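You operate a simulated robot arm through the tools that you are given. There is no shell and no other tool.

The job below is to be done with a simulated two-armed robot. You get a single attempt, and the scene is never put back.

## Task
Hold the red tray on the low shelf of the green table steady with one hand, lift the orange stopper out of it with the other and set it down on the low shelf of the green table. Set down upright: orange stopper.

Only the result counts: the job must be done as asked and must still hold three seconds after the hand-in. Knocking over, shifting, dropping, spilling or breaking anything else fails it. Lids that push on must go on centred and level and be pressed home; caps that screw on are set level and turned clockwise until they are tight.

## Robot
Two 7-joint arms with two-finger parallel grippers on one trunk, on a base that moves. Base frame: it is fixed to the floor where the robot stands at the start and does not move with it; the origin is under the middle of the robot, x ahead of it, y to its left, z up. Units: mm, degrees, N and s.
The left shoulder is at the start at [50, 165, 1030], the right one opposite. With the tool pointing down near the work surface each hand reaches from about 100 to 520 mm from the robot's upright axis, wherever it stands, measured 20 degrees to its own side. Places, roughly: low shelf of the green table [700, 200, 400]; red tray (10x12x5 cm) [700, -100, 400]. Payload 3.91 kg a hand.
Tool frame (each hand has its own): the origin (TCP) lies between the finger pads and is the grasp point; the fingertips stand 30 mm ahead of it; z points along the fingers, y is the line along which they close. Largest opening 110 mm; finger width 20, thickness 10; the body of the gripper, 48 by 112 mm, starts 55 mm behind the TCP.
Orientation is that of the tool frame in the base frame, as [roll, pitch, yaw] about the fixed x, y, z axes, in that order (R = Rz(yaw) Ry(pitch) Rx(roll)). With the fingers straight down and closing along the base's y, the tool's x points along the base's -x, its y along +y and its z along -z.

## Interface
- The arms move only by the tool step_arm. It takes "left_steps", "right_steps" or both (then of equal length, played together; a hand with none holds still); each is a list of rows, each an object of numbers (a shift or turn left out is 0, a gripper value left out holds the last): "tx", "ty", "tz": the shift along the tool's x, y, z in mm; "rx", "ry", "rz": the turn, a rotation vector about the tool's x, y, z in degrees; "gripper": the gripper command, from -1 (shut) to 1 (fully open), values between in proportion. In form: [{"tx": .., "ty": .., "tz": .., "rx": .., "ry": .., "rz": .., "gripper": ..}, ...]. A call has 1 to 20 rows; each row is the pose to reach, as a shift and turn from the pose commanded when the call began, along the tool's axes at that moment. Each row takes 0.2 s and may step no farther than 50 mm and 8.6 degrees from the row before; otherwise, or with a gripper value out of range, the whole call is refused. A pose out of reach is approached as far as the arm can. The call stops where the force on the tool passes 40 N (or 10 N more than at its start, if that is more) or the arm is blocked; 0.2 s more then pass. The fingers move at their own pace (about 45 mm/s each) and stop on an object; they squeeze with about 28 N. The grip force told is the motor's: it shows also when the fingers shut on nothing. Time passes only in rows, and 0.2 s behind the last, so rows that repeat a pose let the fingers close. It gives the time, the measured TCP pose, the force on the tool (base axes), the opening and the grip force at its end, in the units of the frame above (readings bear some noise), with the torque about the TCP (base axes, N m) and any sound that the robot's microphone picked up.
- Cameras (640 x 400 px; columns grow to the right, rows downward): "scene" is now at [96.8, -22, 1172.9]; the picture's right is [-0.32, -0.95, 0.00], its down [-0.78, 0.26, -0.57] and it looks along [0.54, -0.18, -0.82] (base axes); focal length 293 px, centre (320, 200). "left" rides on the left gripper at [72, -17, -103] in its tool frame; the picture's right is [0.23, 0.97, 0.00], its down [-0.76, 0.18, -0.62] and it looks along [-0.61, 0.14, 0.78] (tool axes); focal length 222 px, centre (320, 200). "right" rides on the right gripper at [72, 17, -103] in its tool frame; the picture's right is [-0.23, 0.97, 0.00], its down [-0.76, -0.18, -0.62] and it looks along [-0.61, -0.14, 0.78] (tool axes); focal length 222 px, centre (320, 200). There is no depth. A picture from a camera that has moved, and an enlarged one, comes with that camera's place and axes in the base frame and with its lens.
- grab_frame(camera): a new picture of that camera. No time passes.
- move_column(by): slides the trunk up (or, below 0, down) by that many mm; the arms and the scene camera ride with it, the base frame stays. It gives what a move gives, with no picture.
- drive_base(legs): drives the robot by 1 to 6 legs, each [ahead, left, turn to the left] in mm, mm and degrees, along the robot's own axes; the way and the turn of a leg run together, so that a leg with both is an arc; at most 1500 mm and 180 degrees a leg. The arms and the cameras ride along, it lands a little off, and it stops where it bumps. It gives what a move gives.
- head_to(pan, tilt): turns the head with the scene camera to pan (to the left, within 80 degrees either way) and tilt (down, from -29 to 69), counted from straight ahead of the robot. It gives what a move gives.
- zoom(camera, box): a new picture of the part [left, top, right, bottom] of that camera's present view, enlarged. No time passes.
- hand_in(): hands the job in; it is judged then, once.

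Nothing tells you exact positions but the pictures and the camera data. Unless the task says otherwise, let go and move clear before handing in.

The tools are called after "Request:" by a JSON object that holds its "fn" and its "kwargs". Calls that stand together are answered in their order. step_arm: Moves the arms, as the interface text tells. Its arguments: {"type":"object","properties":{"left_steps":{"type":"array","items":{"type":"object","properties":{"tx":{"type":"number"},"ty":{"type":"number"},"tz":{"type":"number"},"rx":{"type":"number"},"ry":{"type":"number"},"rz":{"type":"number"},"gripper":{"type":"number"}}}},"right_steps":{"type":"array","items":{"type":"object","properties":{"tx":{"type":"number"},"ty":{"type":"number"},"tz":{"type":"number"},"rx":{"type":"number"},"ry":{"type":"number"},"rz":{"type":"number"},"gripper":{"type":"number"}}}}},"required":[]} The other tools are called the same way: move_column (by) moves the trunk up or down; drive_base (legs) drives the base; head_to (pan, tilt) turns the head that bears the scene camera; grab_frame (camera) takes a picture; zoom (camera, box) takes an enlarged picture of a part of a camera's view; hand_in () hands the job in.

At the start:

```text
clock: 0.0
left_ee_pos: [280.5, 80.5, 614.2]
left_tool_rot: [179.1, 0.2, -179.7]
left_contact_force: [0.7, 0.4, 0.3]
left_ft_torque: [-0.01, 0.01, 0.03]
left_grip_width: 110.0
left_grasp_force: 0.1
right_ee_pos: [352.5, -275.4, 662.2]
right_tool_rot: [180.0, 0.1, -179.9]
right_contact_force: [-0.2, 0.9, -0.1]
right_ft_torque: [0.0, 0.0, 0.01]
right_grip_width: 110.0
right_grasp_force: 0.0
trunk travel left (down, up): [-250.0, 253.0]
robot x, y, heading: [3.8, -2.6, -0.0]
head pan, tilt (commanded): [-18.4, 55.0]
```

scene: 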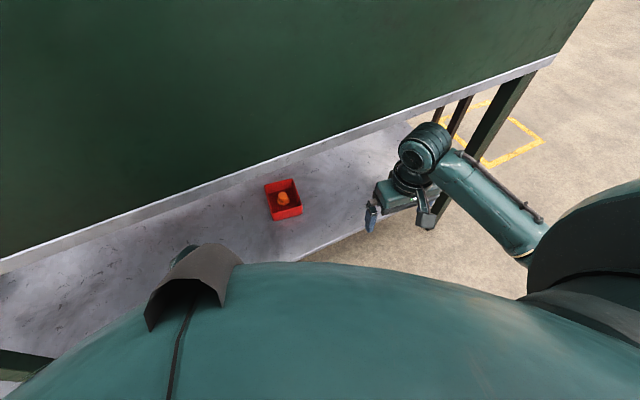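
right: 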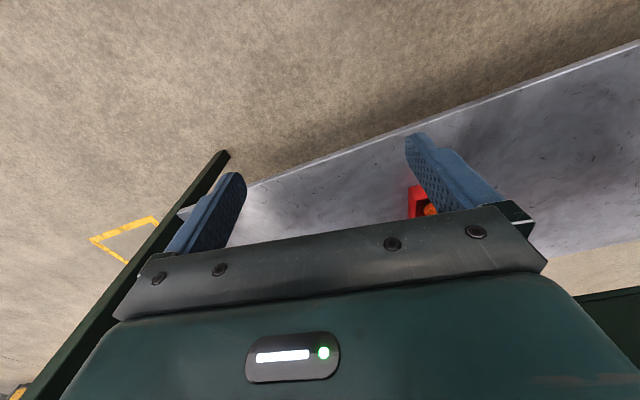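
left: 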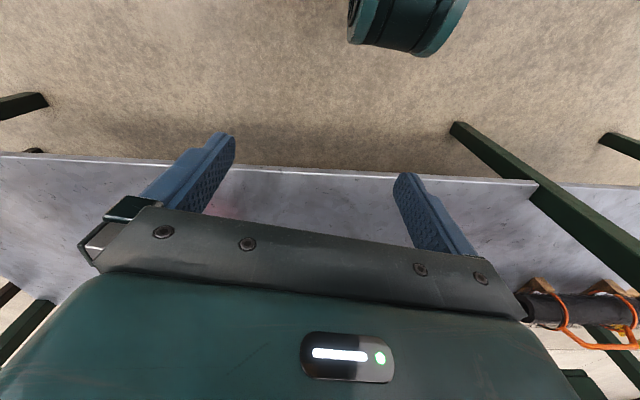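

The red tray with the orange stopper sits on the low shelf, near [640, -90, 400], probably close to or under the edge of the green table top. I'll look closer before moving anything.

Request:
{"fn": "zoom", "kwargs": {"camera": "scene", "box": [220, 140, 348, 220]}}

Request:
{"fn": "zoom", "kwargs": {"camera": "right", "box": [360, 120, 520, 220]}}

```text
5.00 times, centred on (284, 180) of scene
camera zoom: at [96.8, -22.0, 1172.9], right [-0.32, -0.95, 0.0], down [-0.78, 0.26, -0.57], along [0.54, -0.18, -0.82], focal length 1466 px, centre (500, 300)
```

zoom: 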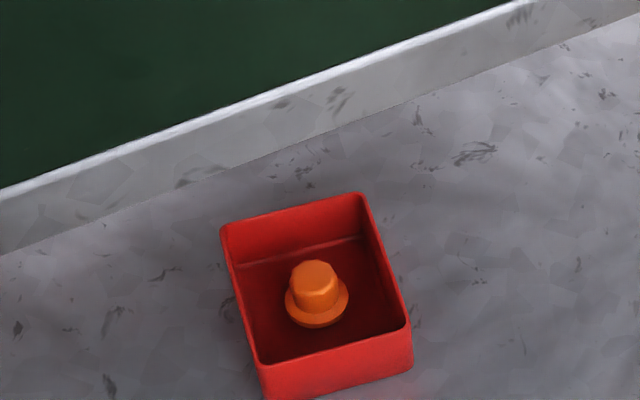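

```text
4.00 times, centred on (440, 170) of right
camera zoom: at [279.8, -257.4, 766.5], right [0.23, 0.97, 0.0], down [0.76, -0.18, 0.62], along [0.61, -0.14, -0.78], focal length 888 px, centre (-160, 320)
```

zoom: 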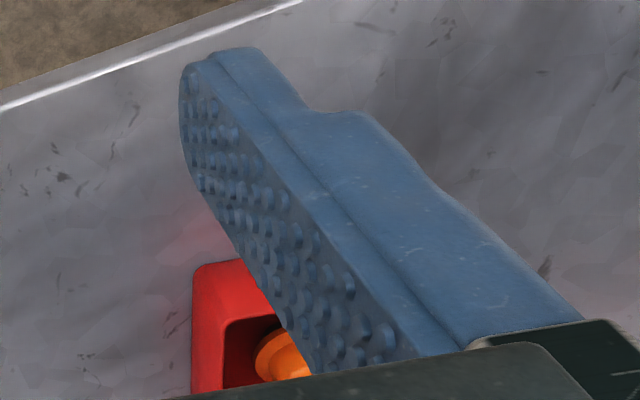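

The tray lies roughly 200 mm in from the shelf's front edge. The green top overhangs it, and the table looks turned by about 10°. I'll check the table height and clearance with other head angles.

Request:
{"fn": "head_to", "kwargs": {"pan": -10, "tilt": 35}}

Request:
{"fn": "grab_frame", "kwargs": {"camera": "scene"}}

```text
clock: 0.8
left_ee_pos: [281.3, 81.0, 614.6]
left_tool_rot: [179.1, 0.2, -179.8]
left_contact_force: [-0.5, 0.1, -0.1]
left_ft_torque: [0.0, 0.0, 0.05]
left_grip_width: 109.9
left_grasp_force: 0.1
right_ee_pos: [352.6, -274.9, 660.9]
right_tool_rot: [-179.9, 0.0, -179.9]
right_contact_force: [-0.6, 1.0, 0.9]
right_ft_torque: [0.0, 0.03, 0.03]
right_grip_width: 109.8
right_grasp_force: 0.0
trunk travel left (down, up): [-250.0, 253.0]
robot x, y, heading: [-2.2, -2.1, 0.1]
head pan, tilt (commanded): [-10.0, 35.0]
```

```text
taken
camera scene: at [115.1, -14.6, 1201.1], right [-0.17, -0.98, 0.0], down [-0.57, 0.1, -0.82], along [0.81, -0.14, -0.57], focal length 293 px, centre (320, 200)
```

scene: 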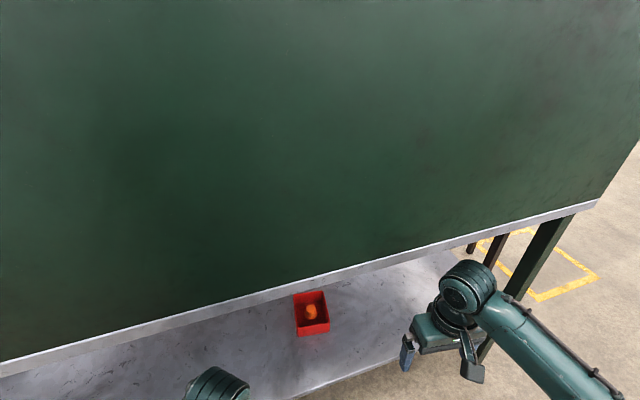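

The green top is a full tabletop overhanging the shelf. I'll lower the trunk to see under it and to triangulate heights.

Request:
{"fn": "move_column", "kwargs": {"by": -150}}

Request:
{"fn": "grab_frame", "kwargs": {"camera": "scene"}}

Request:
{"fn": "grab_frame", "kwargs": {"camera": "right"}}

Request:
{"fn": "grab_frame", "kwargs": {"camera": "left"}}

```text
clock: 2.1
left_ee_pos: [292.8, 78.8, 581.3]
left_tool_rot: [-173.9, 12.1, -179.6]
left_contact_force: [-0.1, 0.2, 0.3]
left_ft_torque: [-0.02, -0.01, 0.01]
left_grip_width: 109.8
left_grasp_force: 0.1
right_ee_pos: [352.1, -274.8, 556.6]
right_tool_rot: [-179.9, 0.1, 180.0]
right_contact_force: [0.6, -1.0, 0.0]
right_ft_torque: [-0.03, 0.02, 0.01]
right_grip_width: 109.9
right_grasp_force: 0.0
trunk travel left (down, up): [-144.0, 359.0]
robot x, y, heading: [2.4, -0.7, -0.1]
head pan, tilt (commanded): [-10.0, 35.0]
stopped: the arm was blocked; the commanded pose is now the measured one
```

```text
taken
camera scene: at [115.0, -14.5, 1094.8], right [-0.17, -0.98, 0.0], down [-0.56, 0.1, -0.82], along [0.81, -0.14, -0.57], focal length 293 px, centre (320, 200)
```

scene: 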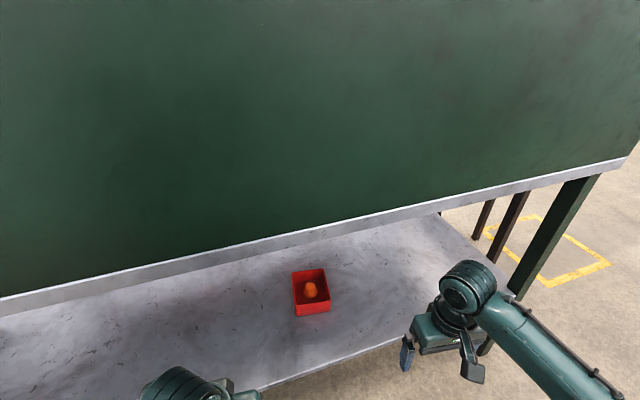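

```text
taken
camera right: at [279.9, -257.4, 660.4], right [0.23, 0.97, 0.0], down [0.76, -0.18, 0.62], along [0.61, -0.14, -0.78], focal length 222 px, centre (320, 200)
```

right: 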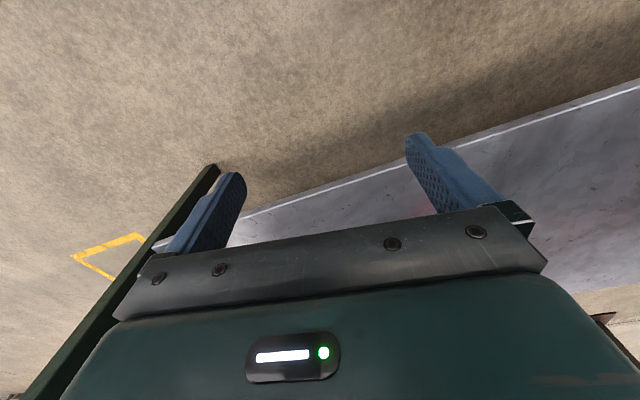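

```text
taken
camera left: at [199.3, 71.3, 668.6], right [-0.21, 0.97, -0.15], down [0.62, 0.25, 0.75], along [0.76, 0.06, -0.65], focal length 222 px, centre (320, 200)
```

left: 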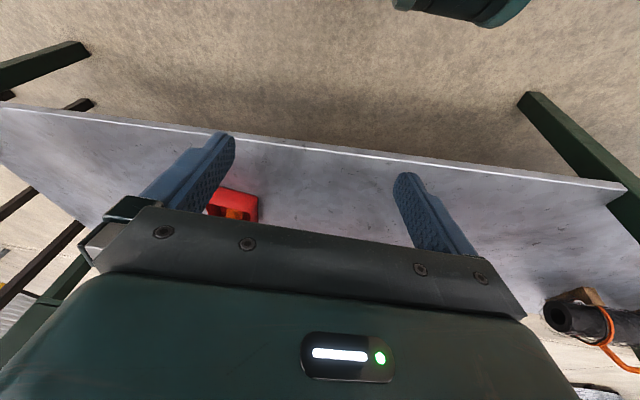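

The trunk stopped after 106 mm because some link of the left arm met something. I'll look at the left arm to find out what it touches.

Request:
{"fn": "head_to", "kwargs": {"pan": 35, "tilt": 50}}

Request:
{"fn": "grab_frame", "kwargs": {"camera": "scene"}}

```text
clock: 3.2
left_ee_pos: [291.5, 79.8, 581.4]
left_tool_rot: [-174.2, 11.9, -179.6]
left_contact_force: [0.4, 0.2, 0.4]
left_ft_torque: [0.0, 0.01, 0.02]
left_grip_width: 110.0
left_grasp_force: 0.0
right_ee_pos: [352.0, -274.2, 556.8]
right_tool_rot: [-180.0, 0.0, -180.0]
right_contact_force: [0.1, 0.2, -0.1]
right_ft_torque: [0.02, 0.01, 0.01]
right_grip_width: 110.3
right_grasp_force: 0.0
trunk travel left (down, up): [-144.0, 359.0]
robot x, y, heading: [-1.6, -0.2, 0.1]
head pan, tilt (commanded): [35.0, 50.0]
```

```text
taken
camera scene: at [91.5, 44.8, 1073.8], right [0.57, -0.82, 0.0], down [-0.63, -0.44, -0.64], along [0.53, 0.37, -0.77], focal length 293 px, centre (320, 200)
```

scene: 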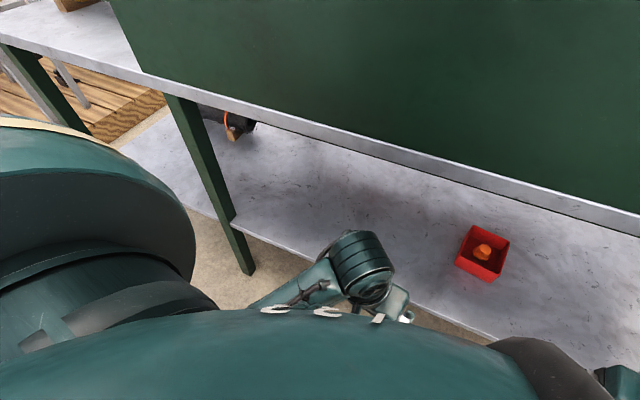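

From several views I take the tray centre to be about [687, -86], with its rim at z≈365 and its sides square to the base axes. The table top is at z≈765–800. I'll look at the left arm's elbow to see what blocks it.

Request:
{"fn": "head_to", "kwargs": {"pan": 75, "tilt": 60}}

Request:
{"fn": "grab_frame", "kwargs": {"camera": "scene"}}

```text
clock: 4.2
left_ee_pos: [291.6, 79.8, 580.3]
left_tool_rot: [-174.2, 12.0, -179.5]
left_contact_force: [-0.4, 0.6, -0.2]
left_ft_torque: [-0.01, -0.02, 0.0]
left_grip_width: 110.0
left_grasp_force: 0.0
right_ee_pos: [352.2, -274.5, 558.1]
right_tool_rot: [-180.0, 0.0, -180.0]
right_contact_force: [0.3, 0.2, -1.2]
right_ft_torque: [-0.04, 0.01, 0.02]
right_grip_width: 109.9
right_grasp_force: 0.1
trunk travel left (down, up): [-144.0, 359.0]
robot x, y, heading: [1.6, 2.5, -0.2]
head pan, tilt (commanded): [75.0, 60.0]
```

```text
taken
camera scene: at [45.7, 65.1, 1061.3], right [0.97, -0.26, 0.0], down [-0.22, -0.84, -0.5], along [0.13, 0.48, -0.87], focal length 293 px, centre (320, 200)
```

scene: 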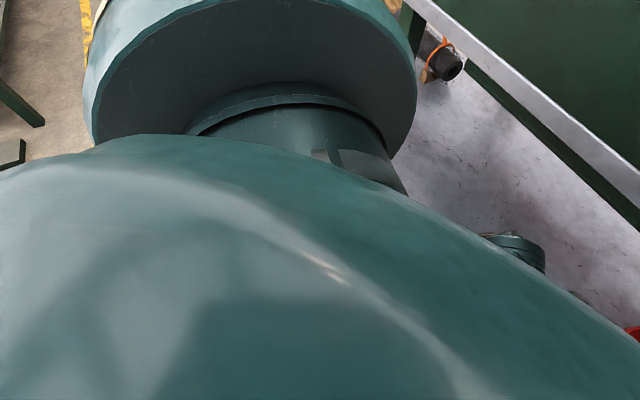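

The head can't see past the chest, so I'll turn the right hand until its wrist camera looks toward the left arm and the robot's front.

Request:
{"fn": "step_arm", "kwargs": {"right_steps": [{"rz": -8}, {"rz": -16}, {"rz": -24}, {"rz": -32}, {"rz": -40}, {"rz": -48}, {"rz": -56}, {"rz": -64}, {"rz": -72}, {"rz": -80}, {"rz": -88}, {"rz": -96}]}}

```text
clock: 6.8
left_ee_pos: [292.4, 79.8, 577.9]
left_tool_rot: [-174.3, 11.7, -179.7]
left_contact_force: [0.4, -0.1, 0.3]
left_ft_torque: [0.0, -0.01, -0.02]
left_grip_width: 110.4
left_grasp_force: 0.0
right_ee_pos: [351.4, -273.7, 556.8]
right_tool_rot: [-180.0, -0.1, -83.8]
right_contact_force: [0.1, 0.4, -0.6]
right_ft_torque: [-0.01, 0.0, 0.01]
right_grip_width: 110.0
right_grasp_force: 0.1
trunk travel left (down, up): [-144.0, 359.0]
robot x, y, heading: [0.5, 2.9, 0.0]
head pan, tilt (commanded): [75.0, 60.0]
```

Request:
{"fn": "step_arm", "kwargs": {"right_steps": [{"ry": -8}, {"ry": -16}, {"ry": -24}, {"ry": -32}, {"ry": -40}]}}

Request:
{"fn": "grab_frame", "kwargs": {"camera": "right"}}

```text
clock: 8.1
left_ee_pos: [292.2, 81.1, 578.8]
left_tool_rot: [-174.5, 11.7, -179.7]
left_contact_force: [-0.4, 0.2, 0.4]
left_ft_torque: [0.0, 0.01, 0.0]
left_grip_width: 109.7
left_grasp_force: 0.0
right_ee_pos: [351.5, -273.6, 557.2]
right_tool_rot: [-179.8, 40.1, -84.0]
right_contact_force: [0.3, 0.4, 0.3]
right_ft_torque: [0.0, 0.01, 0.03]
right_grip_width: 110.0
right_grasp_force: 0.0
trunk travel left (down, up): [-144.0, 359.0]
robot x, y, heading: [-1.1, -1.2, -0.4]
head pan, tilt (commanded): [75.0, 60.0]
```

```text
taken
camera right: at [348.0, -397.2, 590.3], right [-0.99, 0.07, 0.15], down [0.16, 0.2, 0.97], along [0.04, 0.98, -0.21], focal length 222 px, centre (320, 200)
```

right: 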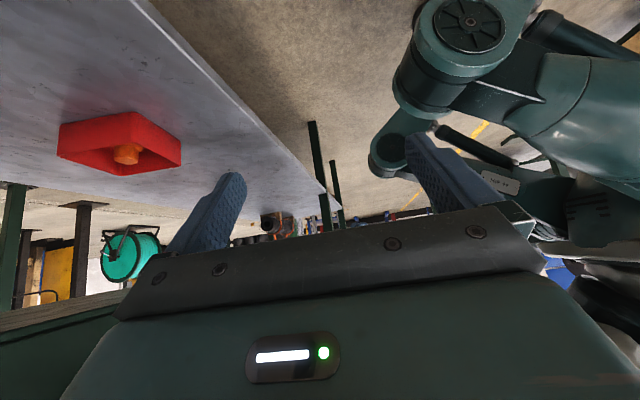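

Request:
{"fn": "zoom", "kwargs": {"camera": "right", "box": [320, 0, 640, 200]}}

Request:
{"fn": "zoom", "kwargs": {"camera": "right", "box": [40, 80, 200, 180]}}

```text
2.00 times, centred on (480, 100) of right
camera zoom: at [348.0, -397.2, 590.3], right [-0.99, 0.07, 0.15], down [0.16, 0.2, 0.97], along [0.04, 0.98, -0.21], focal length 444 px, centre (0, 400)
```

zoom: 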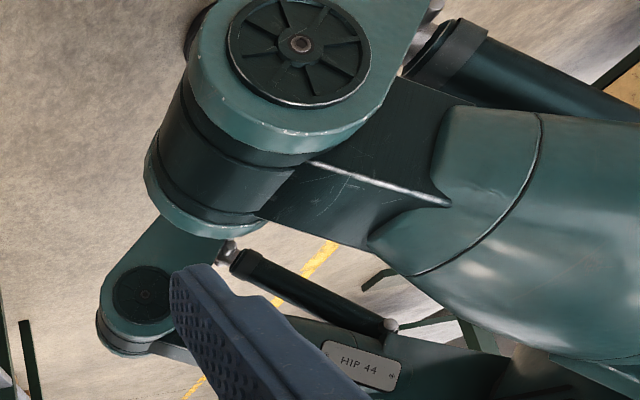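

```text
4.00 times, centred on (120, 130) of right
camera zoom: at [348.0, -397.2, 590.3], right [-0.99, 0.07, 0.15], down [0.16, 0.2, 0.97], along [0.04, 0.98, -0.21], focal length 888 px, centre (1120, 480)
```

zoom: 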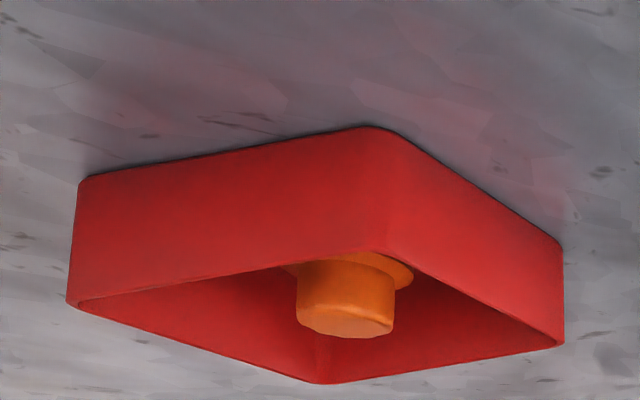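

I now see the robot has legs, and its knees stick forward near x≈240, z≈375–430. The wide-baseline triangulation puts the tray centre near [657, -82], shelf at z≈366 and rim at z≈413. I'll tilt the right camera up to see the left arm.

Request:
{"fn": "step_arm", "kwargs": {"right_steps": [{"ry": -8}, {"ry": -16}, {"ry": -24}, {"ry": -30}]}}

Request:
{"fn": "grab_frame", "kwargs": {"camera": "right"}}

```text
clock: 9.1
left_ee_pos: [291.9, 80.1, 578.5]
left_tool_rot: [-174.5, 11.7, -179.6]
left_contact_force: [-0.1, -0.8, -0.4]
left_ft_torque: [-0.02, 0.01, 0.01]
left_grip_width: 109.9
left_grasp_force: 0.1
right_ee_pos: [353.0, -274.7, 556.0]
right_tool_rot: [-179.8, 70.1, -83.8]
right_contact_force: [0.3, -0.7, 0.0]
right_ft_torque: [-0.04, 0.01, 0.01]
right_grip_width: 110.2
right_grasp_force: 0.1
trunk travel left (down, up): [-144.0, 359.0]
robot x, y, heading: [0.5, 1.5, 0.1]
head pan, tilt (commanded): [75.0, 60.0]
```

```text
taken
camera right: at [348.1, -397.0, 524.8], right [-0.98, -0.03, 0.21], down [0.21, -0.31, 0.93], along [0.04, 0.95, 0.3], focal length 222 px, centre (320, 200)
```

right: 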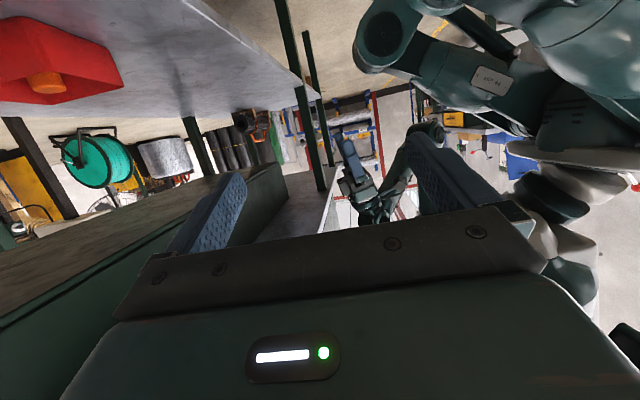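

The left elbow hangs low and back and rests on the robot's own thigh, which is what blocked the trunk. I'll raise the trunk slightly to free it, then straighten the left hand and start moving it forward under the table top.

Request:
{"fn": "move_column", "kwargs": {"by": 30}}

Request:
{"fn": "step_arm", "kwargs": {"left_steps": [{"rx": -2.75, "ry": 5.8}, {"rx": -5.5, "ry": 11.7}, {"rx": -5.5, "ry": 11.7, "tz": -10}]}}

```text
clock: 9.8
left_ee_pos: [291.0, 77.6, 607.4]
left_tool_rot: [-174.1, 11.4, -179.7]
left_contact_force: [-0.4, 0.1, 0.0]
left_ft_torque: [0.01, 0.02, 0.0]
left_grip_width: 109.9
left_grasp_force: 0.0
right_ee_pos: [351.7, -275.1, 586.4]
right_tool_rot: [180.0, 70.1, -84.0]
right_contact_force: [-0.8, 0.3, 0.0]
right_ft_torque: [0.05, 0.03, -0.02]
right_grip_width: 110.2
right_grasp_force: 0.0
trunk travel left (down, up): [-174.0, 329.0]
robot x, y, heading: [1.4, -1.6, -0.4]
head pan, tilt (commanded): [75.0, 60.0]
```

```text
clock: 10.6
left_ee_pos: [290.2, 79.6, 617.3]
left_tool_rot: [-179.8, -0.5, 179.7]
left_contact_force: [0.3, 0.6, 0.7]
left_ft_torque: [0.01, -0.01, -0.03]
left_grip_width: 110.3
left_grasp_force: 0.1
right_ee_pos: [352.9, -274.3, 585.1]
right_tool_rot: [180.0, 69.9, -84.0]
right_contact_force: [0.2, -0.4, 0.2]
right_ft_torque: [0.02, -0.01, -0.01]
right_grip_width: 110.1
right_grasp_force: 0.0
trunk travel left (down, up): [-174.0, 329.0]
robot x, y, heading: [-1.4, -2.1, 0.2]
head pan, tilt (commanded): [75.0, 60.0]
```

Request:
{"fn": "step_arm", "kwargs": {"left_steps": [{"rz": 8.2, "ty": 2}, {"rz": 16.4, "ty": 10}, {"rz": 24.5, "ty": 20}, {"rz": 32.7, "ty": 30}, {"rz": 40.9, "ty": 40}, {"rz": 49.1, "ty": 50}, {"rz": 57.3, "ty": 50}, {"rz": 65.5, "ty": 50}, {"rz": 73.6, "ty": 50}, {"rz": 81.8, "ty": 50}, {"rz": 90, "ty": 50}]}}

Request:
{"fn": "grab_frame", "kwargs": {"camera": "right"}}

Request:
{"fn": "grab_frame", "kwargs": {"camera": "left"}}

```text
clock: 13.0
left_ee_pos: [290.0, 128.6, 618.4]
left_tool_rot: [-179.7, 0.3, 89.6]
left_contact_force: [0.0, -0.2, 0.6]
left_ft_torque: [-0.01, 0.01, 0.0]
left_grip_width: 110.0
left_grasp_force: 0.0
right_ee_pos: [353.1, -274.1, 586.5]
right_tool_rot: [-180.0, 69.8, -83.8]
right_contact_force: [-0.5, 0.4, -0.3]
right_ft_torque: [-0.01, 0.0, 0.02]
right_grip_width: 109.7
right_grasp_force: 0.0
trunk travel left (down, up): [-174.0, 329.0]
robot x, y, heading: [0.7, 3.5, 0.1]
head pan, tilt (commanded): [75.0, 60.0]
```

```text
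taken
camera right: at [348.2, -396.9, 554.8], right [-0.98, -0.02, 0.21], down [0.21, -0.3, 0.93], along [0.04, 0.95, 0.3], focal length 222 px, centre (320, 200)
```

right: 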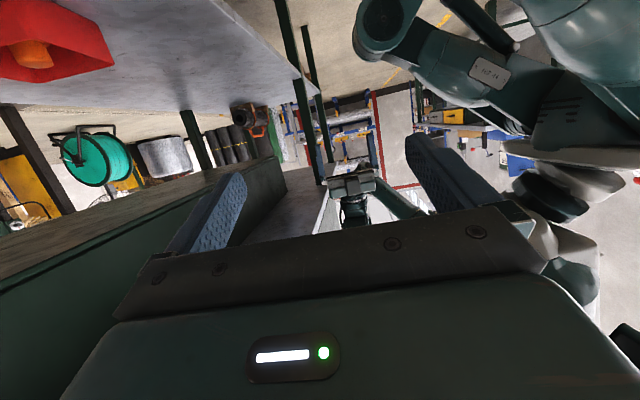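

```text
taken
camera left: at [273.7, 201.2, 721.0], right [0.98, 0.22, -0.01], down [0.17, -0.76, 0.63], along [0.13, -0.61, -0.78], focal length 222 px, centre (320, 200)
```

left: 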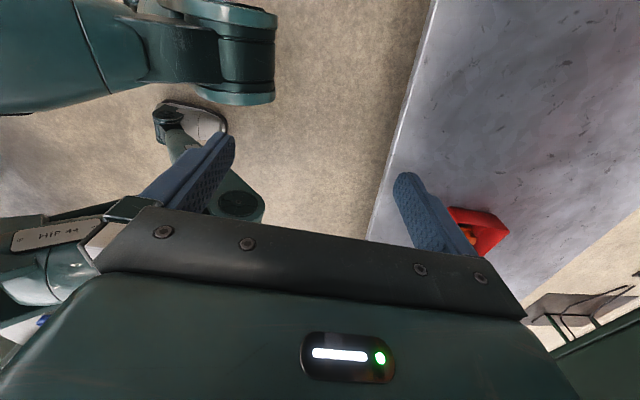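

Request:
{"fn": "zoom", "kwargs": {"camera": "left", "box": [430, 190, 526, 250]}}

Request:
{"fn": "zoom", "kwargs": {"camera": "right", "box": [0, 0, 160, 100]}}

```text
6.67 times, centred on (478, 220) of left
camera zoom: at [273.7, 201.2, 721.0], right [0.98, 0.22, -0.01], down [0.17, -0.76, 0.63], along [0.13, -0.61, -0.78], focal length 1481 px, centre (-733, 67)
```

zoom: 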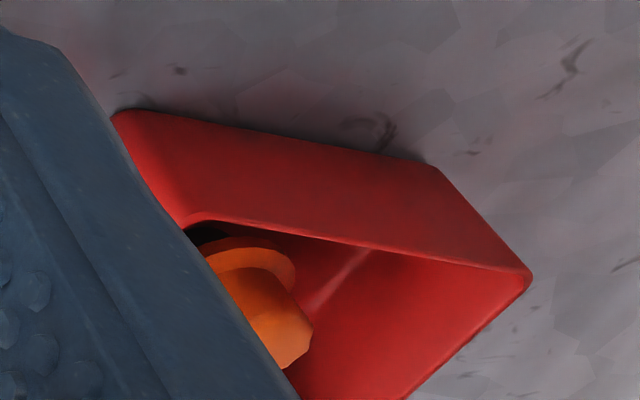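

```text
4.00 times, centred on (80, 50) of right
camera zoom: at [348.2, -396.9, 554.8], right [-0.98, -0.02, 0.21], down [0.21, -0.3, 0.93], along [0.04, 0.95, 0.3], focal length 888 px, centre (1280, 800)
```

zoom: 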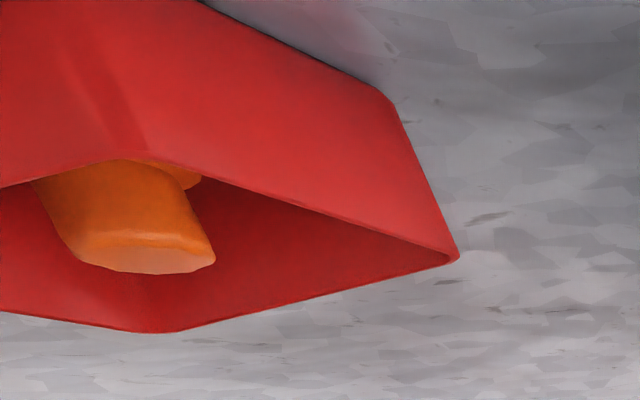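

Both views agree: the tray spans x≈600–717, y≈-131 to -31, z≈366–413, and the knees reach to x≈232. Next I'll bring the left hand down and forward, under the table top.

Request:
{"fn": "step_arm", "kwargs": {"left_steps": [{"tz": 30, "gripper": -0.27}, {"tz": 65}, {"tz": 98}, {"tz": 98, "ty": 40}, {"tz": 98, "ty": 80}, {"tz": 98, "ty": 120}]}}

Request:
{"fn": "grab_frame", "kwargs": {"camera": "right"}}

```text
clock: 14.4
left_ee_pos: [409.9, 125.6, 518.4]
left_tool_rot: [-179.8, 0.3, 89.7]
left_contact_force: [-1.1, 0.8, -0.2]
left_ft_torque: [-0.01, 0.02, 0.01]
left_grip_width: 39.9
left_grasp_force: 0.1
right_ee_pos: [353.2, -273.9, 585.7]
right_tool_rot: [180.0, 69.9, -83.9]
right_contact_force: [0.0, -0.2, -0.3]
right_ft_torque: [0.01, -0.03, 0.0]
right_grip_width: 110.1
right_grasp_force: 0.0
trunk travel left (down, up): [-174.0, 329.0]
robot x, y, heading: [-0.9, -1.7, 0.0]
head pan, tilt (commanded): [75.0, 60.0]
```

```text
taken
camera right: at [348.2, -396.9, 554.8], right [-0.98, -0.02, 0.21], down [0.21, -0.3, 0.93], along [0.04, 0.95, 0.3], focal length 222 px, centre (320, 200)
```

right: 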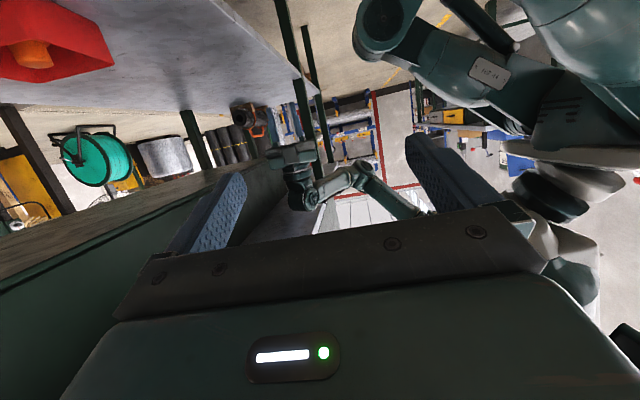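

Request:
{"fn": "zoom", "kwargs": {"camera": "right", "box": [200, 100, 440, 250]}}

Request:
{"fn": "head_to", "kwargs": {"pan": 10, "tilt": 50}}

Request:
{"fn": "grab_frame", "kwargs": {"camera": "scene"}}

```text
2.67 times, centred on (320, 175) of right
camera zoom: at [348.2, -396.9, 554.8], right [-0.98, -0.02, 0.21], down [0.21, -0.3, 0.93], along [0.04, 0.95, 0.3], focal length 592 px, centre (320, 267)
```

zoom: 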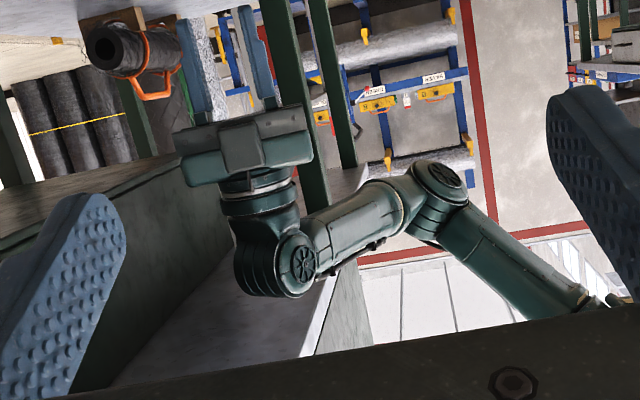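

```text
clock: 15.8
left_ee_pos: [410.0, 126.5, 518.8]
left_tool_rot: [-179.8, 0.3, 89.8]
left_contact_force: [0.3, 0.0, 0.4]
left_ft_torque: [0.01, 0.0, -0.02]
left_grip_width: 39.8
left_grasp_force: 0.0
right_ee_pos: [353.0, -274.6, 584.5]
right_tool_rot: [-180.0, 69.9, -84.1]
right_contact_force: [-0.1, -0.2, -0.1]
right_ft_torque: [0.05, -0.02, -0.03]
right_grip_width: 109.9
right_grasp_force: 0.1
trunk travel left (down, up): [-174.0, 329.0]
robot x, y, heading: [2.3, 2.9, 0.3]
head pan, tilt (commanded): [10.0, 50.0]
```

```text
taken
camera scene: at [104.2, 14.1, 1103.8], right [0.17, -0.98, 0.0], down [-0.75, -0.13, -0.64], along [0.63, 0.11, -0.77], focal length 293 px, centre (320, 200)
```

scene: 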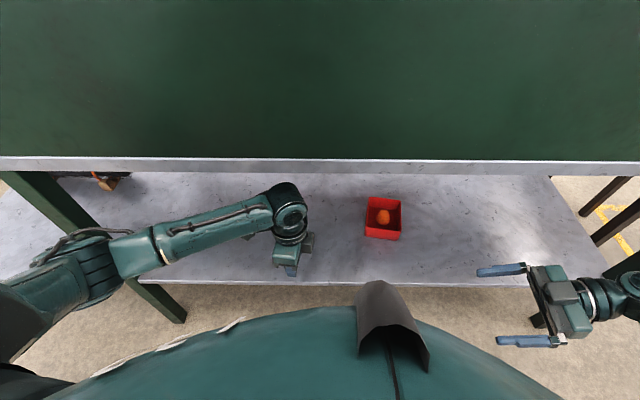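

The left arm now reaches under the table top with its elbow out to the side and high, which is a good posture. I'll check the right arm before lowering the trunk.

Request:
{"fn": "head_to", "kwargs": {"pan": -40, "tilt": 45}}

Request:
{"fn": "grab_frame", "kwargs": {"camera": "scene"}}

Request:
{"fn": "grab_frame", "kwargs": {"camera": "left"}}

```text
clock: 16.9
left_ee_pos: [410.3, 125.6, 518.1]
left_tool_rot: [-179.8, 0.1, 89.8]
left_contact_force: [0.5, 1.1, 0.1]
left_ft_torque: [0.01, 0.0, 0.04]
left_grip_width: 40.0
left_grasp_force: 0.0
right_ee_pos: [352.6, -275.2, 586.9]
right_tool_rot: [-180.0, 69.8, -83.9]
right_contact_force: [-0.3, 0.4, -0.9]
right_ft_torque: [-0.01, -0.01, 0.01]
right_grip_width: 109.9
right_grasp_force: 0.0
trunk travel left (down, up): [-174.0, 329.0]
robot x, y, heading: [-0.2, -0.2, 0.0]
head pan, tilt (commanded): [-40.0, 45.0]
```

```text
taken
camera scene: at [90.7, -51.5, 1110.7], right [-0.64, -0.77, 0.0], down [-0.54, 0.45, -0.71], along [0.54, -0.45, -0.71], focal length 293 px, centre (320, 200)
```

scene: 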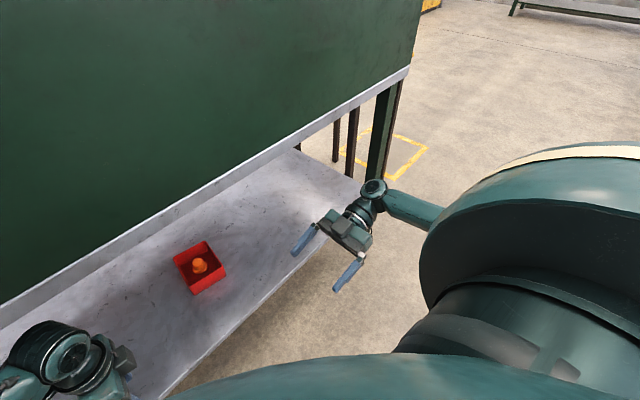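

```text
taken
camera left: at [393.6, 198.6, 621.7], right [0.97, 0.22, 0.0], down [0.18, -0.76, 0.63], along [0.14, -0.61, -0.78], focal length 222 px, centre (320, 200)
```

left: 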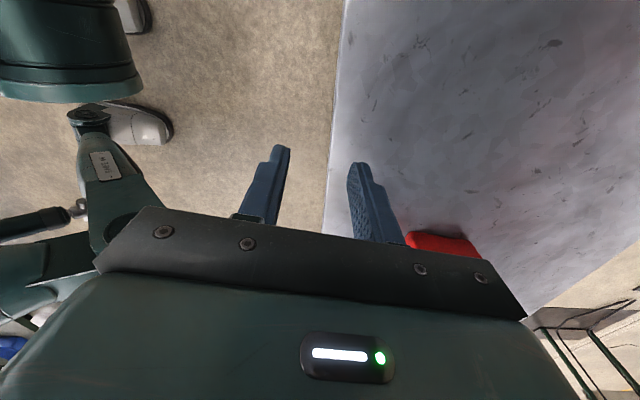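

Both arms look clear. I'll lean the left hand 30° to its side, lower the trunk by 80 mm, then drive forward and to the right so that the tray is straight ahead.

Request:
{"fn": "step_arm", "kwargs": {"left_steps": [{"ry": -7.5}, {"ry": -15}, {"ry": -22.5}, {"ry": -30}]}}

Request:
{"fn": "move_column", "kwargs": {"by": -80}}

```text
clock: 17.9
left_ee_pos: [409.5, 127.5, 518.4]
left_tool_rot: [-179.8, 30.3, 89.9]
left_contact_force: [0.0, 0.8, 0.1]
left_ft_torque: [-0.01, 0.0, -0.04]
left_grip_width: 40.2
left_grasp_force: 0.1
right_ee_pos: [352.3, -274.8, 586.3]
right_tool_rot: [180.0, 70.0, -83.9]
right_contact_force: [0.4, 0.3, 0.2]
right_ft_torque: [0.0, 0.01, 0.03]
right_grip_width: 110.0
right_grasp_force: 0.2
trunk travel left (down, up): [-174.0, 329.0]
robot x, y, heading: [0.5, 2.0, -0.1]
head pan, tilt (commanded): [-40.0, 45.0]
```

```text
clock: 19.1
left_ee_pos: [409.5, 127.0, 437.1]
left_tool_rot: [-179.7, 30.2, 89.9]
left_contact_force: [0.7, 0.4, -0.5]
left_ft_torque: [0.05, -0.03, -0.01]
left_grip_width: 40.4
left_grasp_force: 0.0
right_ee_pos: [353.2, -274.2, 505.4]
right_tool_rot: [-179.8, 69.9, -83.8]
right_contact_force: [-0.3, 0.5, 0.4]
right_ft_torque: [-0.03, 0.01, 0.02]
right_grip_width: 110.1
right_grasp_force: 0.0
trunk travel left (down, up): [-94.0, 409.0]
robot x, y, heading: [-3.4, 4.9, -0.3]
head pan, tilt (commanded): [-40.0, 45.0]
```

Request:
{"fn": "drive_base", "kwargs": {"legs": [[0, -82, 0], [110, 0, 0]]}}

Request:
{"fn": "head_to", "kwargs": {"pan": 0, "tilt": 50}}

Request:
{"fn": "grab_frame", "kwargs": {"camera": "scene"}}

Request:
{"fn": "grab_frame", "kwargs": {"camera": "left"}}

Request:
{"fn": "grab_frame", "kwargs": {"camera": "right"}}

```text
clock: 21.3
left_ee_pos: [521.3, 46.4, 437.4]
left_tool_rot: [-179.7, 30.3, 89.9]
left_contact_force: [0.2, -0.2, -0.2]
left_ft_torque: [0.03, 0.0, 0.01]
left_grip_width: 40.4
left_grasp_force: 0.1
right_ee_pos: [463.8, -357.2, 506.6]
right_tool_rot: [180.0, 70.0, -84.0]
right_contact_force: [0.4, 1.0, 0.1]
right_ft_torque: [-0.03, -0.01, -0.03]
right_grip_width: 110.1
right_grasp_force: 0.0
trunk travel left (down, up): [-94.0, 409.0]
robot x, y, heading: [111.0, -81.3, -0.1]
head pan, tilt (commanded): [-40.0, 45.0]
```

```text
clock: 22.4
left_ee_pos: [521.5, 43.7, 437.6]
left_tool_rot: [-179.8, 30.1, 89.9]
left_contact_force: [-0.8, -0.2, -0.9]
left_ft_torque: [0.03, 0.0, -0.01]
left_grip_width: 40.3
left_grasp_force: 0.1
right_ee_pos: [463.2, -357.1, 506.3]
right_tool_rot: [-179.9, 69.9, -84.0]
right_contact_force: [0.4, 0.4, 0.8]
right_ft_torque: [0.05, -0.01, 0.02]
right_grip_width: 109.9
right_grasp_force: 0.0
trunk travel left (down, up): [-94.0, 409.0]
robot x, y, heading: [110.2, -82.9, -0.1]
head pan, tilt (commanded): [0.0, 50.0]
```

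```text
taken
camera scene: at [216.5, -82.2, 1023.8], right [0.0, -1.0, 0.0], down [-0.77, 0.0, -0.64], along [0.64, 0.0, -0.77], focal length 293 px, centre (320, 200)
```

scene: 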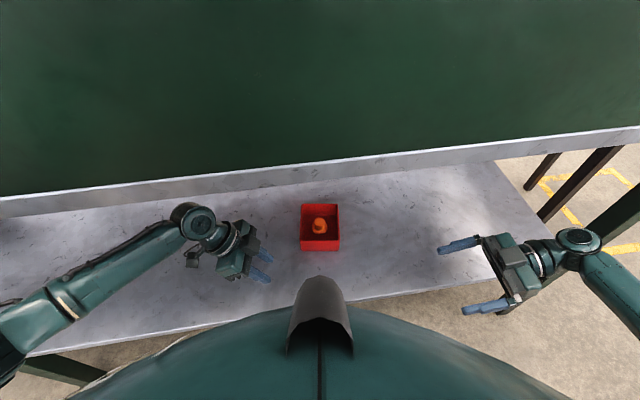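

```text
taken
camera left: at [504.8, 158.4, 491.9], right [0.97, 0.19, -0.12], down [0.18, -0.34, 0.92], along [0.14, -0.92, -0.37], focal length 222 px, centre (320, 200)
```

left: 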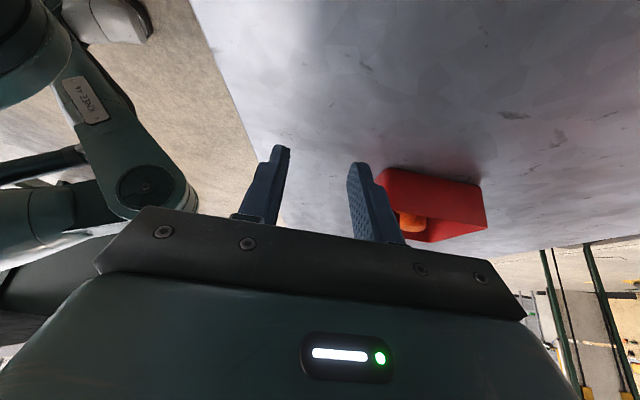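

```text
taken
camera right: at [459.2, -479.9, 474.8], right [-0.98, -0.02, 0.21], down [0.21, -0.3, 0.93], along [0.04, 0.95, 0.3], focal length 222 px, centre (320, 200)
```

right: 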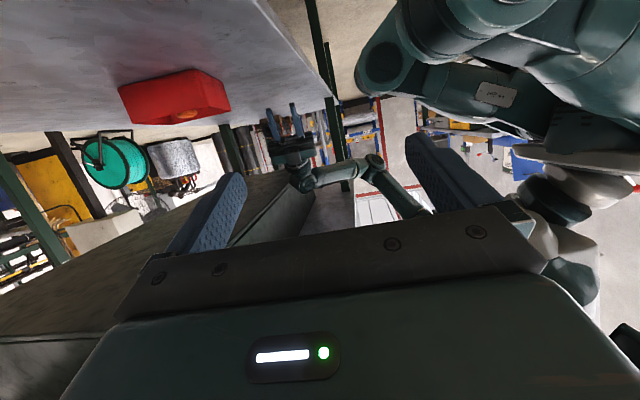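

The drive landed well and the tray is now straight ahead between the hands. I'll zoom in to refine the positions of the tray and stopper.

Request:
{"fn": "zoom", "kwargs": {"camera": "scene", "box": [272, 190, 368, 250]}}

Request:
{"fn": "zoom", "kwargs": {"camera": "left", "box": [336, 150, 496, 250]}}

Request:
{"fn": "zoom", "kwargs": {"camera": "right", "box": [96, 50, 256, 150]}}

```text
6.67 times, centred on (320, 220) of scene
camera zoom: at [216.5, -82.2, 1023.8], right [0.0, -1.0, 0.0], down [-0.77, 0.0, -0.64], along [0.64, 0.0, -0.77], focal length 1955 px, centre (320, 67)
```

zoom: 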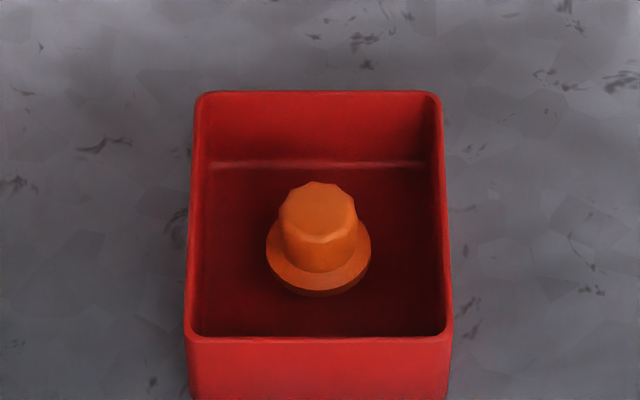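

```text
4.00 times, centred on (416, 200) of left
camera zoom: at [504.8, 158.4, 491.9], right [0.97, 0.19, -0.12], down [0.18, -0.34, 0.92], along [0.14, -0.92, -0.37], focal length 888 px, centre (-64, 200)
```

zoom: 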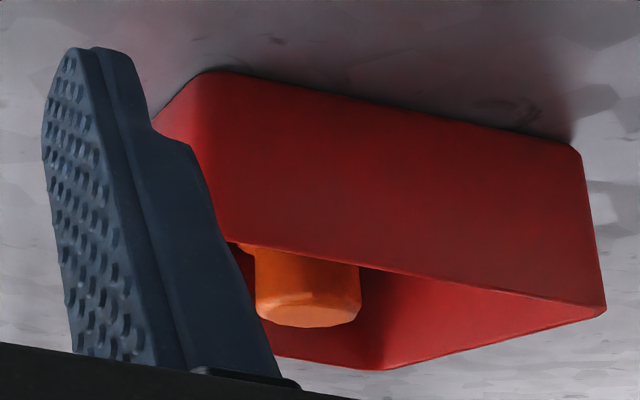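

```text
4.00 times, centred on (176, 100) of right
camera zoom: at [459.2, -479.9, 474.8], right [-0.98, -0.02, 0.21], down [0.21, -0.3, 0.93], along [0.04, 0.95, 0.3], focal length 888 px, centre (896, 600)
```

zoom: 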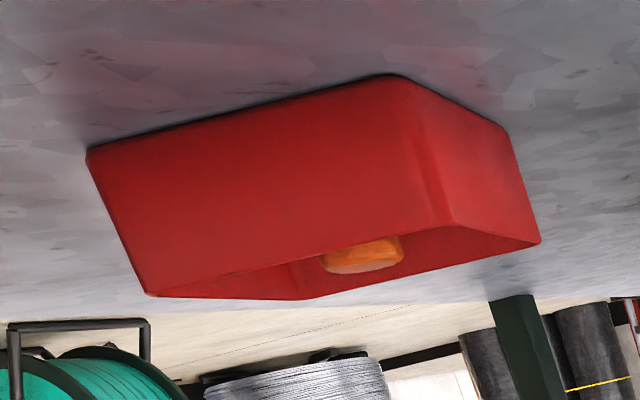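

Refined positions: tray x 598.5–716, y -131 to -32.5, shelf z≈364, rim z≈411.5. The stopper is at about [656, -82] with its knob top near z≈415, about 30 mm across, and a flange at z≈386–394. I'll bring the left hand over the tray's front wall near its left corner.

Request:
{"fn": "step_arm", "kwargs": {"left_steps": [{"tx": -10.1, "tz": -17.3}, {"tx": -25, "ty": 25, "tz": -9}, {"tx": -40, "ty": 45, "tz": 0}, {"tx": -55, "ty": 65, "tz": 8}, {"tx": -68.3, "ty": 79.5, "tz": 14.9}]}}

Request:
{"fn": "grab_frame", "kwargs": {"camera": "left"}}

Request:
{"fn": "grab_frame", "kwargs": {"camera": "scene"}}

```text
clock: 23.8
left_ee_pos: [569.0, -24.7, 429.7]
left_tool_rot: [-175.1, 29.3, 91.6]
left_contact_force: [-0.6, -0.4, -0.2]
left_ft_torque: [-0.02, 0.0, 0.02]
left_grip_width: 40.3
left_grasp_force: 0.0
right_ee_pos: [463.8, -357.9, 506.5]
right_tool_rot: [180.0, 69.9, -84.1]
right_contact_force: [0.0, -0.8, 0.1]
right_ft_torque: [-0.02, 0.03, 0.0]
right_grip_width: 109.9
right_grasp_force: 0.1
trunk travel left (down, up): [-94.0, 409.0]
robot x, y, heading: [108.3, -81.8, -0.3]
head pan, tilt (commanded): [0.0, 50.0]
stopped in row 5 (left hand): the arm was blocked; the commanded pose is now the measured one
```

```text
taken
camera left: at [558.2, 89.2, 484.4], right [0.97, 0.18, -0.18], down [0.24, -0.36, 0.9], along [0.1, -0.91, -0.39], focal length 222 px, centre (320, 200)
```

left: 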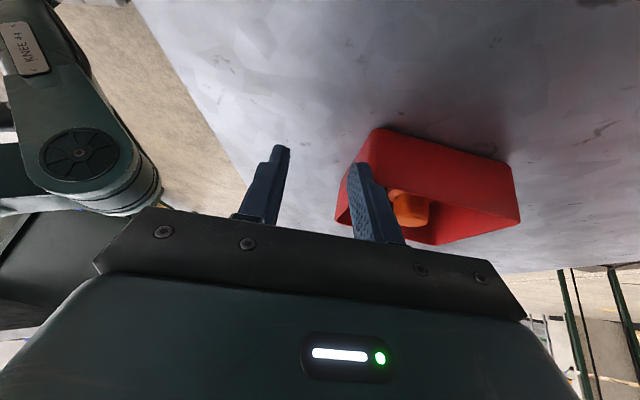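

```text
taken
camera scene: at [216.8, -82.3, 1023.5], right [0.0, -1.0, 0.0], down [-0.77, 0.0, -0.64], along [0.64, 0.0, -0.77], focal length 293 px, centre (320, 200)
```

scene: 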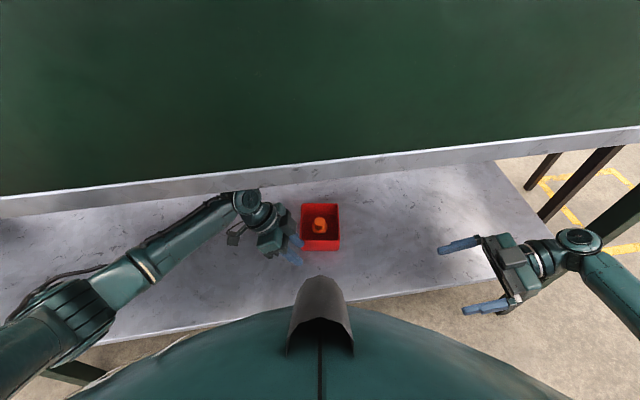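

The left arm was blocked partway by something other than the tool. I'll check that the tray hasn't moved and find out what the arm touched.

Request:
{"fn": "zoom", "kwargs": {"camera": "scene", "box": [272, 190, 368, 250]}}

Request:
{"fn": "zoom", "kwargs": {"camera": "scene", "box": [0, 150, 320, 350]}}

Request:
{"fn": "grab_frame", "kwargs": {"camera": "right"}}

```text
6.67 times, centred on (320, 220) of scene
camera zoom: at [216.8, -82.3, 1023.5], right [0.0, -1.0, 0.0], down [-0.77, 0.0, -0.64], along [0.64, 0.0, -0.77], focal length 1955 px, centre (320, 67)
```

zoom: 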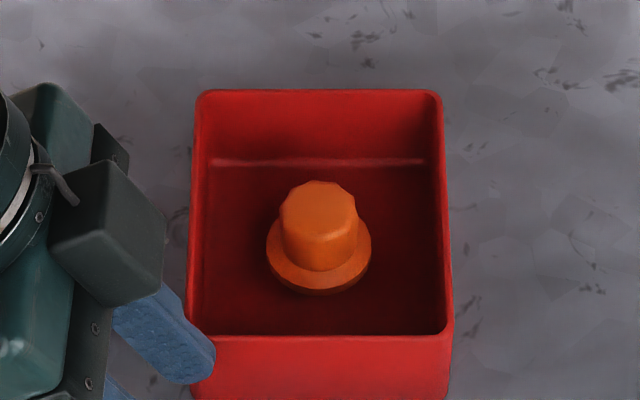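

```text
2.00 times, centred on (160, 250) of scene
camera zoom: at [216.8, -82.3, 1023.5], right [0.0, -1.0, 0.0], down [-0.77, 0.0, -0.64], along [0.64, 0.0, -0.77], focal length 586 px, centre (640, 100)
```

zoom: 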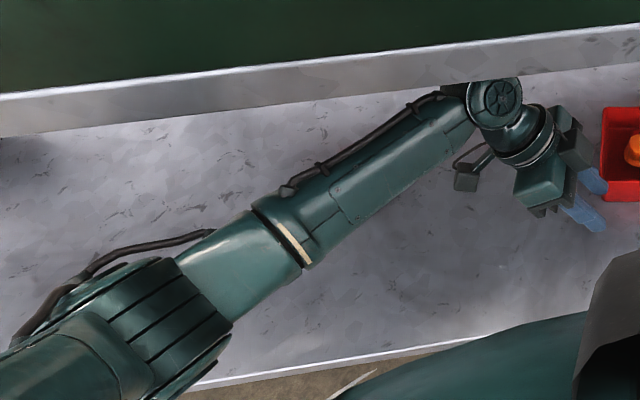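

```text
taken
camera right: at [459.2, -480.2, 474.4], right [-0.98, -0.02, 0.21], down [0.21, -0.3, 0.93], along [0.04, 0.95, 0.3], focal length 222 px, centre (320, 200)
```

right: 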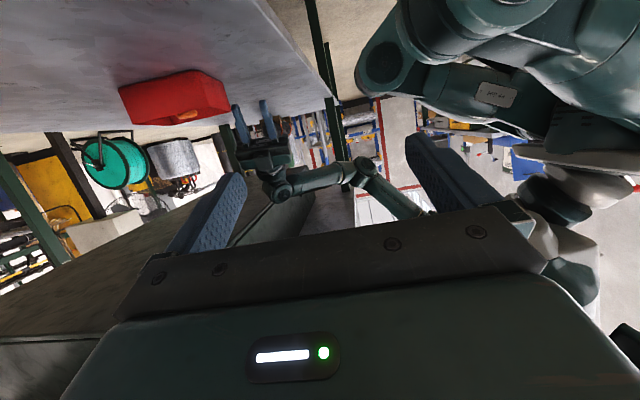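

Request:
{"fn": "zoom", "kwargs": {"camera": "right", "box": [0, 100, 432, 370]}}

Request:
{"fn": "zoom", "kwargs": {"camera": "right", "box": [200, 80, 440, 230]}}

```text
1.48 times, centred on (216, 235) of right
camera zoom: at [459.2, -480.2, 474.4], right [-0.98, -0.02, 0.21], down [0.21, -0.3, 0.93], along [0.04, 0.95, 0.3], focal length 329 px, centre (474, 148)
```

zoom: 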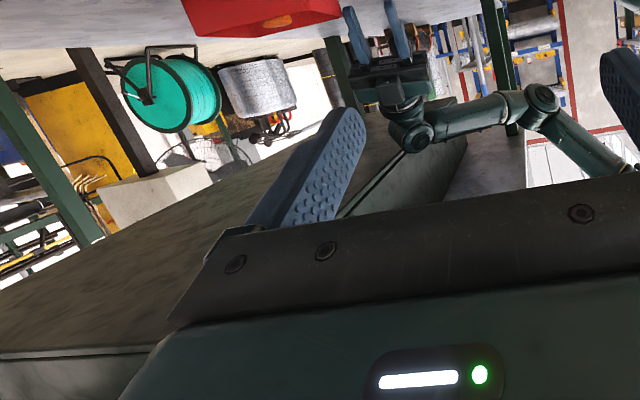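

```text
2.67 times, centred on (320, 155) of right
camera zoom: at [459.2, -480.2, 474.4], right [-0.98, -0.02, 0.21], down [0.21, -0.3, 0.93], along [0.04, 0.95, 0.3], focal length 592 px, centre (320, 320)
```

zoom: 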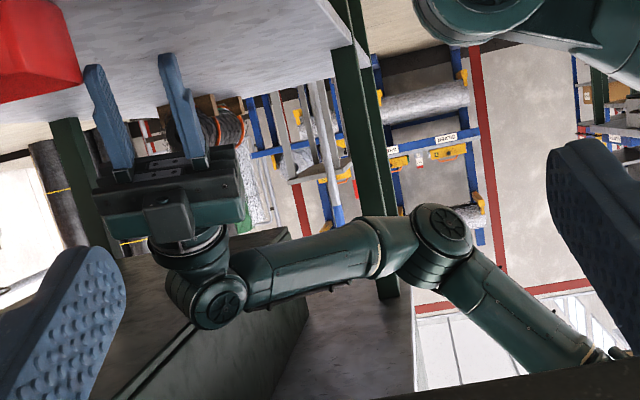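

I can now see a drawer box hanging under the table top, with its underside near z≈650. The left wrist bumped it from below, and the tray has not moved. I'll keep the wrists lower by leaning the hands about 50°, and first back the left hand off a little.

Request:
{"fn": "step_arm", "kwargs": {"left_steps": [{"tx": 1.3, "ty": -8, "tz": -0.8, "rx": -1.28, "ry": -6.9, "rz": 0.7}, {"tx": 2.6, "ty": -16, "tz": -1.7, "rx": -2.57, "ry": -13.8, "rz": 1.4}, {"tx": 4, "ty": -24.1, "tz": -2.5, "rx": -3.85, "ry": -20.7, "rz": 2.1}]}}

Request:
{"fn": "grab_frame", "kwargs": {"camera": "right"}}

```text
clock: 24.6
left_ee_pos: [546.5, -21.0, 432.8]
left_tool_rot: [179.3, 50.2, 89.6]
left_contact_force: [-0.4, -0.3, -0.8]
left_ft_torque: [0.0, 0.0, 0.02]
left_grip_width: 39.9
left_grasp_force: 0.0
right_ee_pos: [462.1, -357.5, 506.2]
right_tool_rot: [180.0, 69.9, -84.0]
right_contact_force: [-0.6, 0.0, -0.3]
right_ft_torque: [0.0, 0.03, 0.02]
right_grip_width: 110.0
right_grasp_force: 0.0
trunk travel left (down, up): [-94.0, 409.0]
robot x, y, heading: [111.3, -83.7, 0.1]
head pan, tilt (commanded): [0.0, 50.0]
```

```text
taken
camera right: at [459.1, -480.2, 474.8], right [-0.98, -0.02, 0.21], down [0.21, -0.3, 0.93], along [0.04, 0.95, 0.3], focal length 222 px, centre (320, 200)
```

right: 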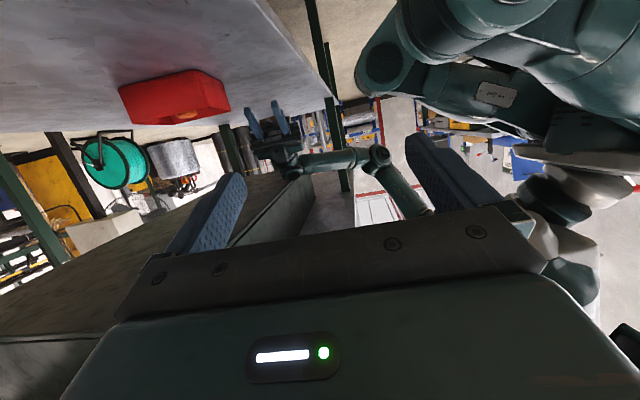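

Working the contact out, the drawer box underside is at about z≈635. With the 50° lean the left wrist stays below that. I'll move the left hand to sit above the front wall so that its fingers straddle it.

Request:
{"fn": "step_arm", "kwargs": {"left_steps": [{"tx": -20.6, "tz": 11.5}, {"tx": -41.2, "tz": 22.9}, {"tx": -41.2, "ty": 18, "tz": 22.9}, {"tx": -41.2, "ty": 36, "tz": 22.9}, {"tx": -41.2, "ty": 54.5, "tz": 22.9}]}}

Request:
{"fn": "grab_frame", "kwargs": {"camera": "left"}}

Request:
{"fn": "zoom", "kwargs": {"camera": "scene", "box": [240, 180, 368, 260]}}

Request:
{"fn": "grab_frame", "kwargs": {"camera": "right"}}

```text
clock: 25.8
left_ee_pos: [599.4, -63.8, 449.4]
left_tool_rot: [179.4, 50.2, 89.7]
left_contact_force: [0.3, -0.1, 0.2]
left_ft_torque: [-0.02, -0.01, 0.01]
left_grip_width: 39.9
left_grasp_force: 0.0
right_ee_pos: [463.8, -357.9, 505.2]
right_tool_rot: [179.9, 69.9, -83.9]
right_contact_force: [0.3, -0.4, 0.3]
right_ft_torque: [-0.01, 0.04, -0.02]
right_grip_width: 110.2
right_grasp_force: 0.0
trunk travel left (down, up): [-94.0, 409.0]
robot x, y, heading: [111.4, -84.7, -0.1]
head pan, tilt (commanded): [0.0, 50.0]
```

```text
taken
camera left: at [583.0, 60.6, 459.9], right [0.97, 0.15, -0.17], down [0.17, -0.01, 0.98], along [0.14, -0.99, -0.03], focal length 222 px, centre (320, 200)
```

left: 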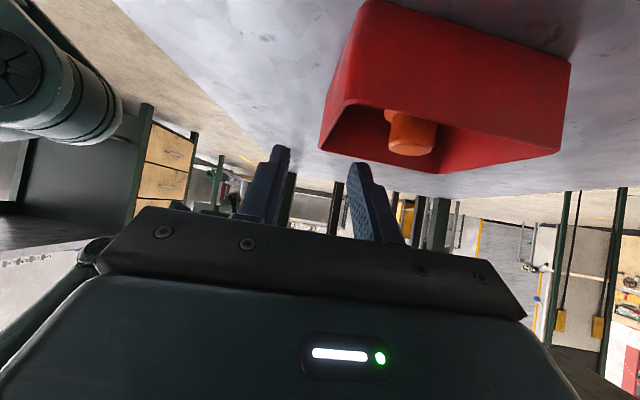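

```text
5.00 times, centred on (304, 220) of scene
camera zoom: at [216.2, -82.5, 1023.8], right [0.0, -1.0, 0.0], down [-0.77, 0.0, -0.64], along [0.64, 0.0, -0.77], focal length 1466 px, centre (400, 100)
```

zoom: 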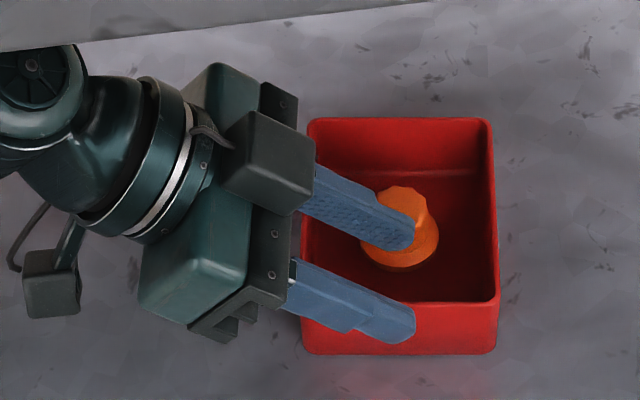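

```text
taken
camera right: at [459.0, -480.2, 474.7], right [-0.98, -0.02, 0.21], down [0.21, -0.3, 0.93], along [0.04, 0.95, 0.3], focal length 222 px, centre (320, 200)
```

right: 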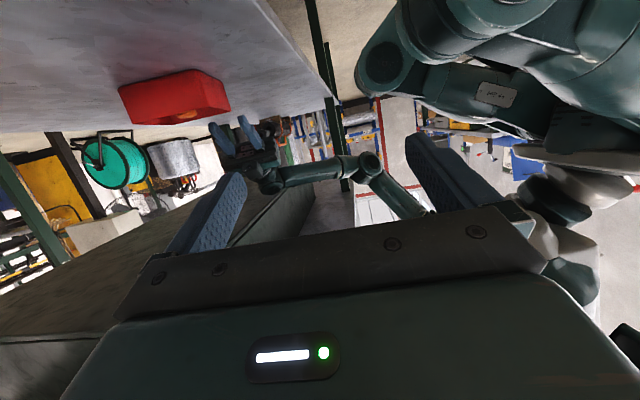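

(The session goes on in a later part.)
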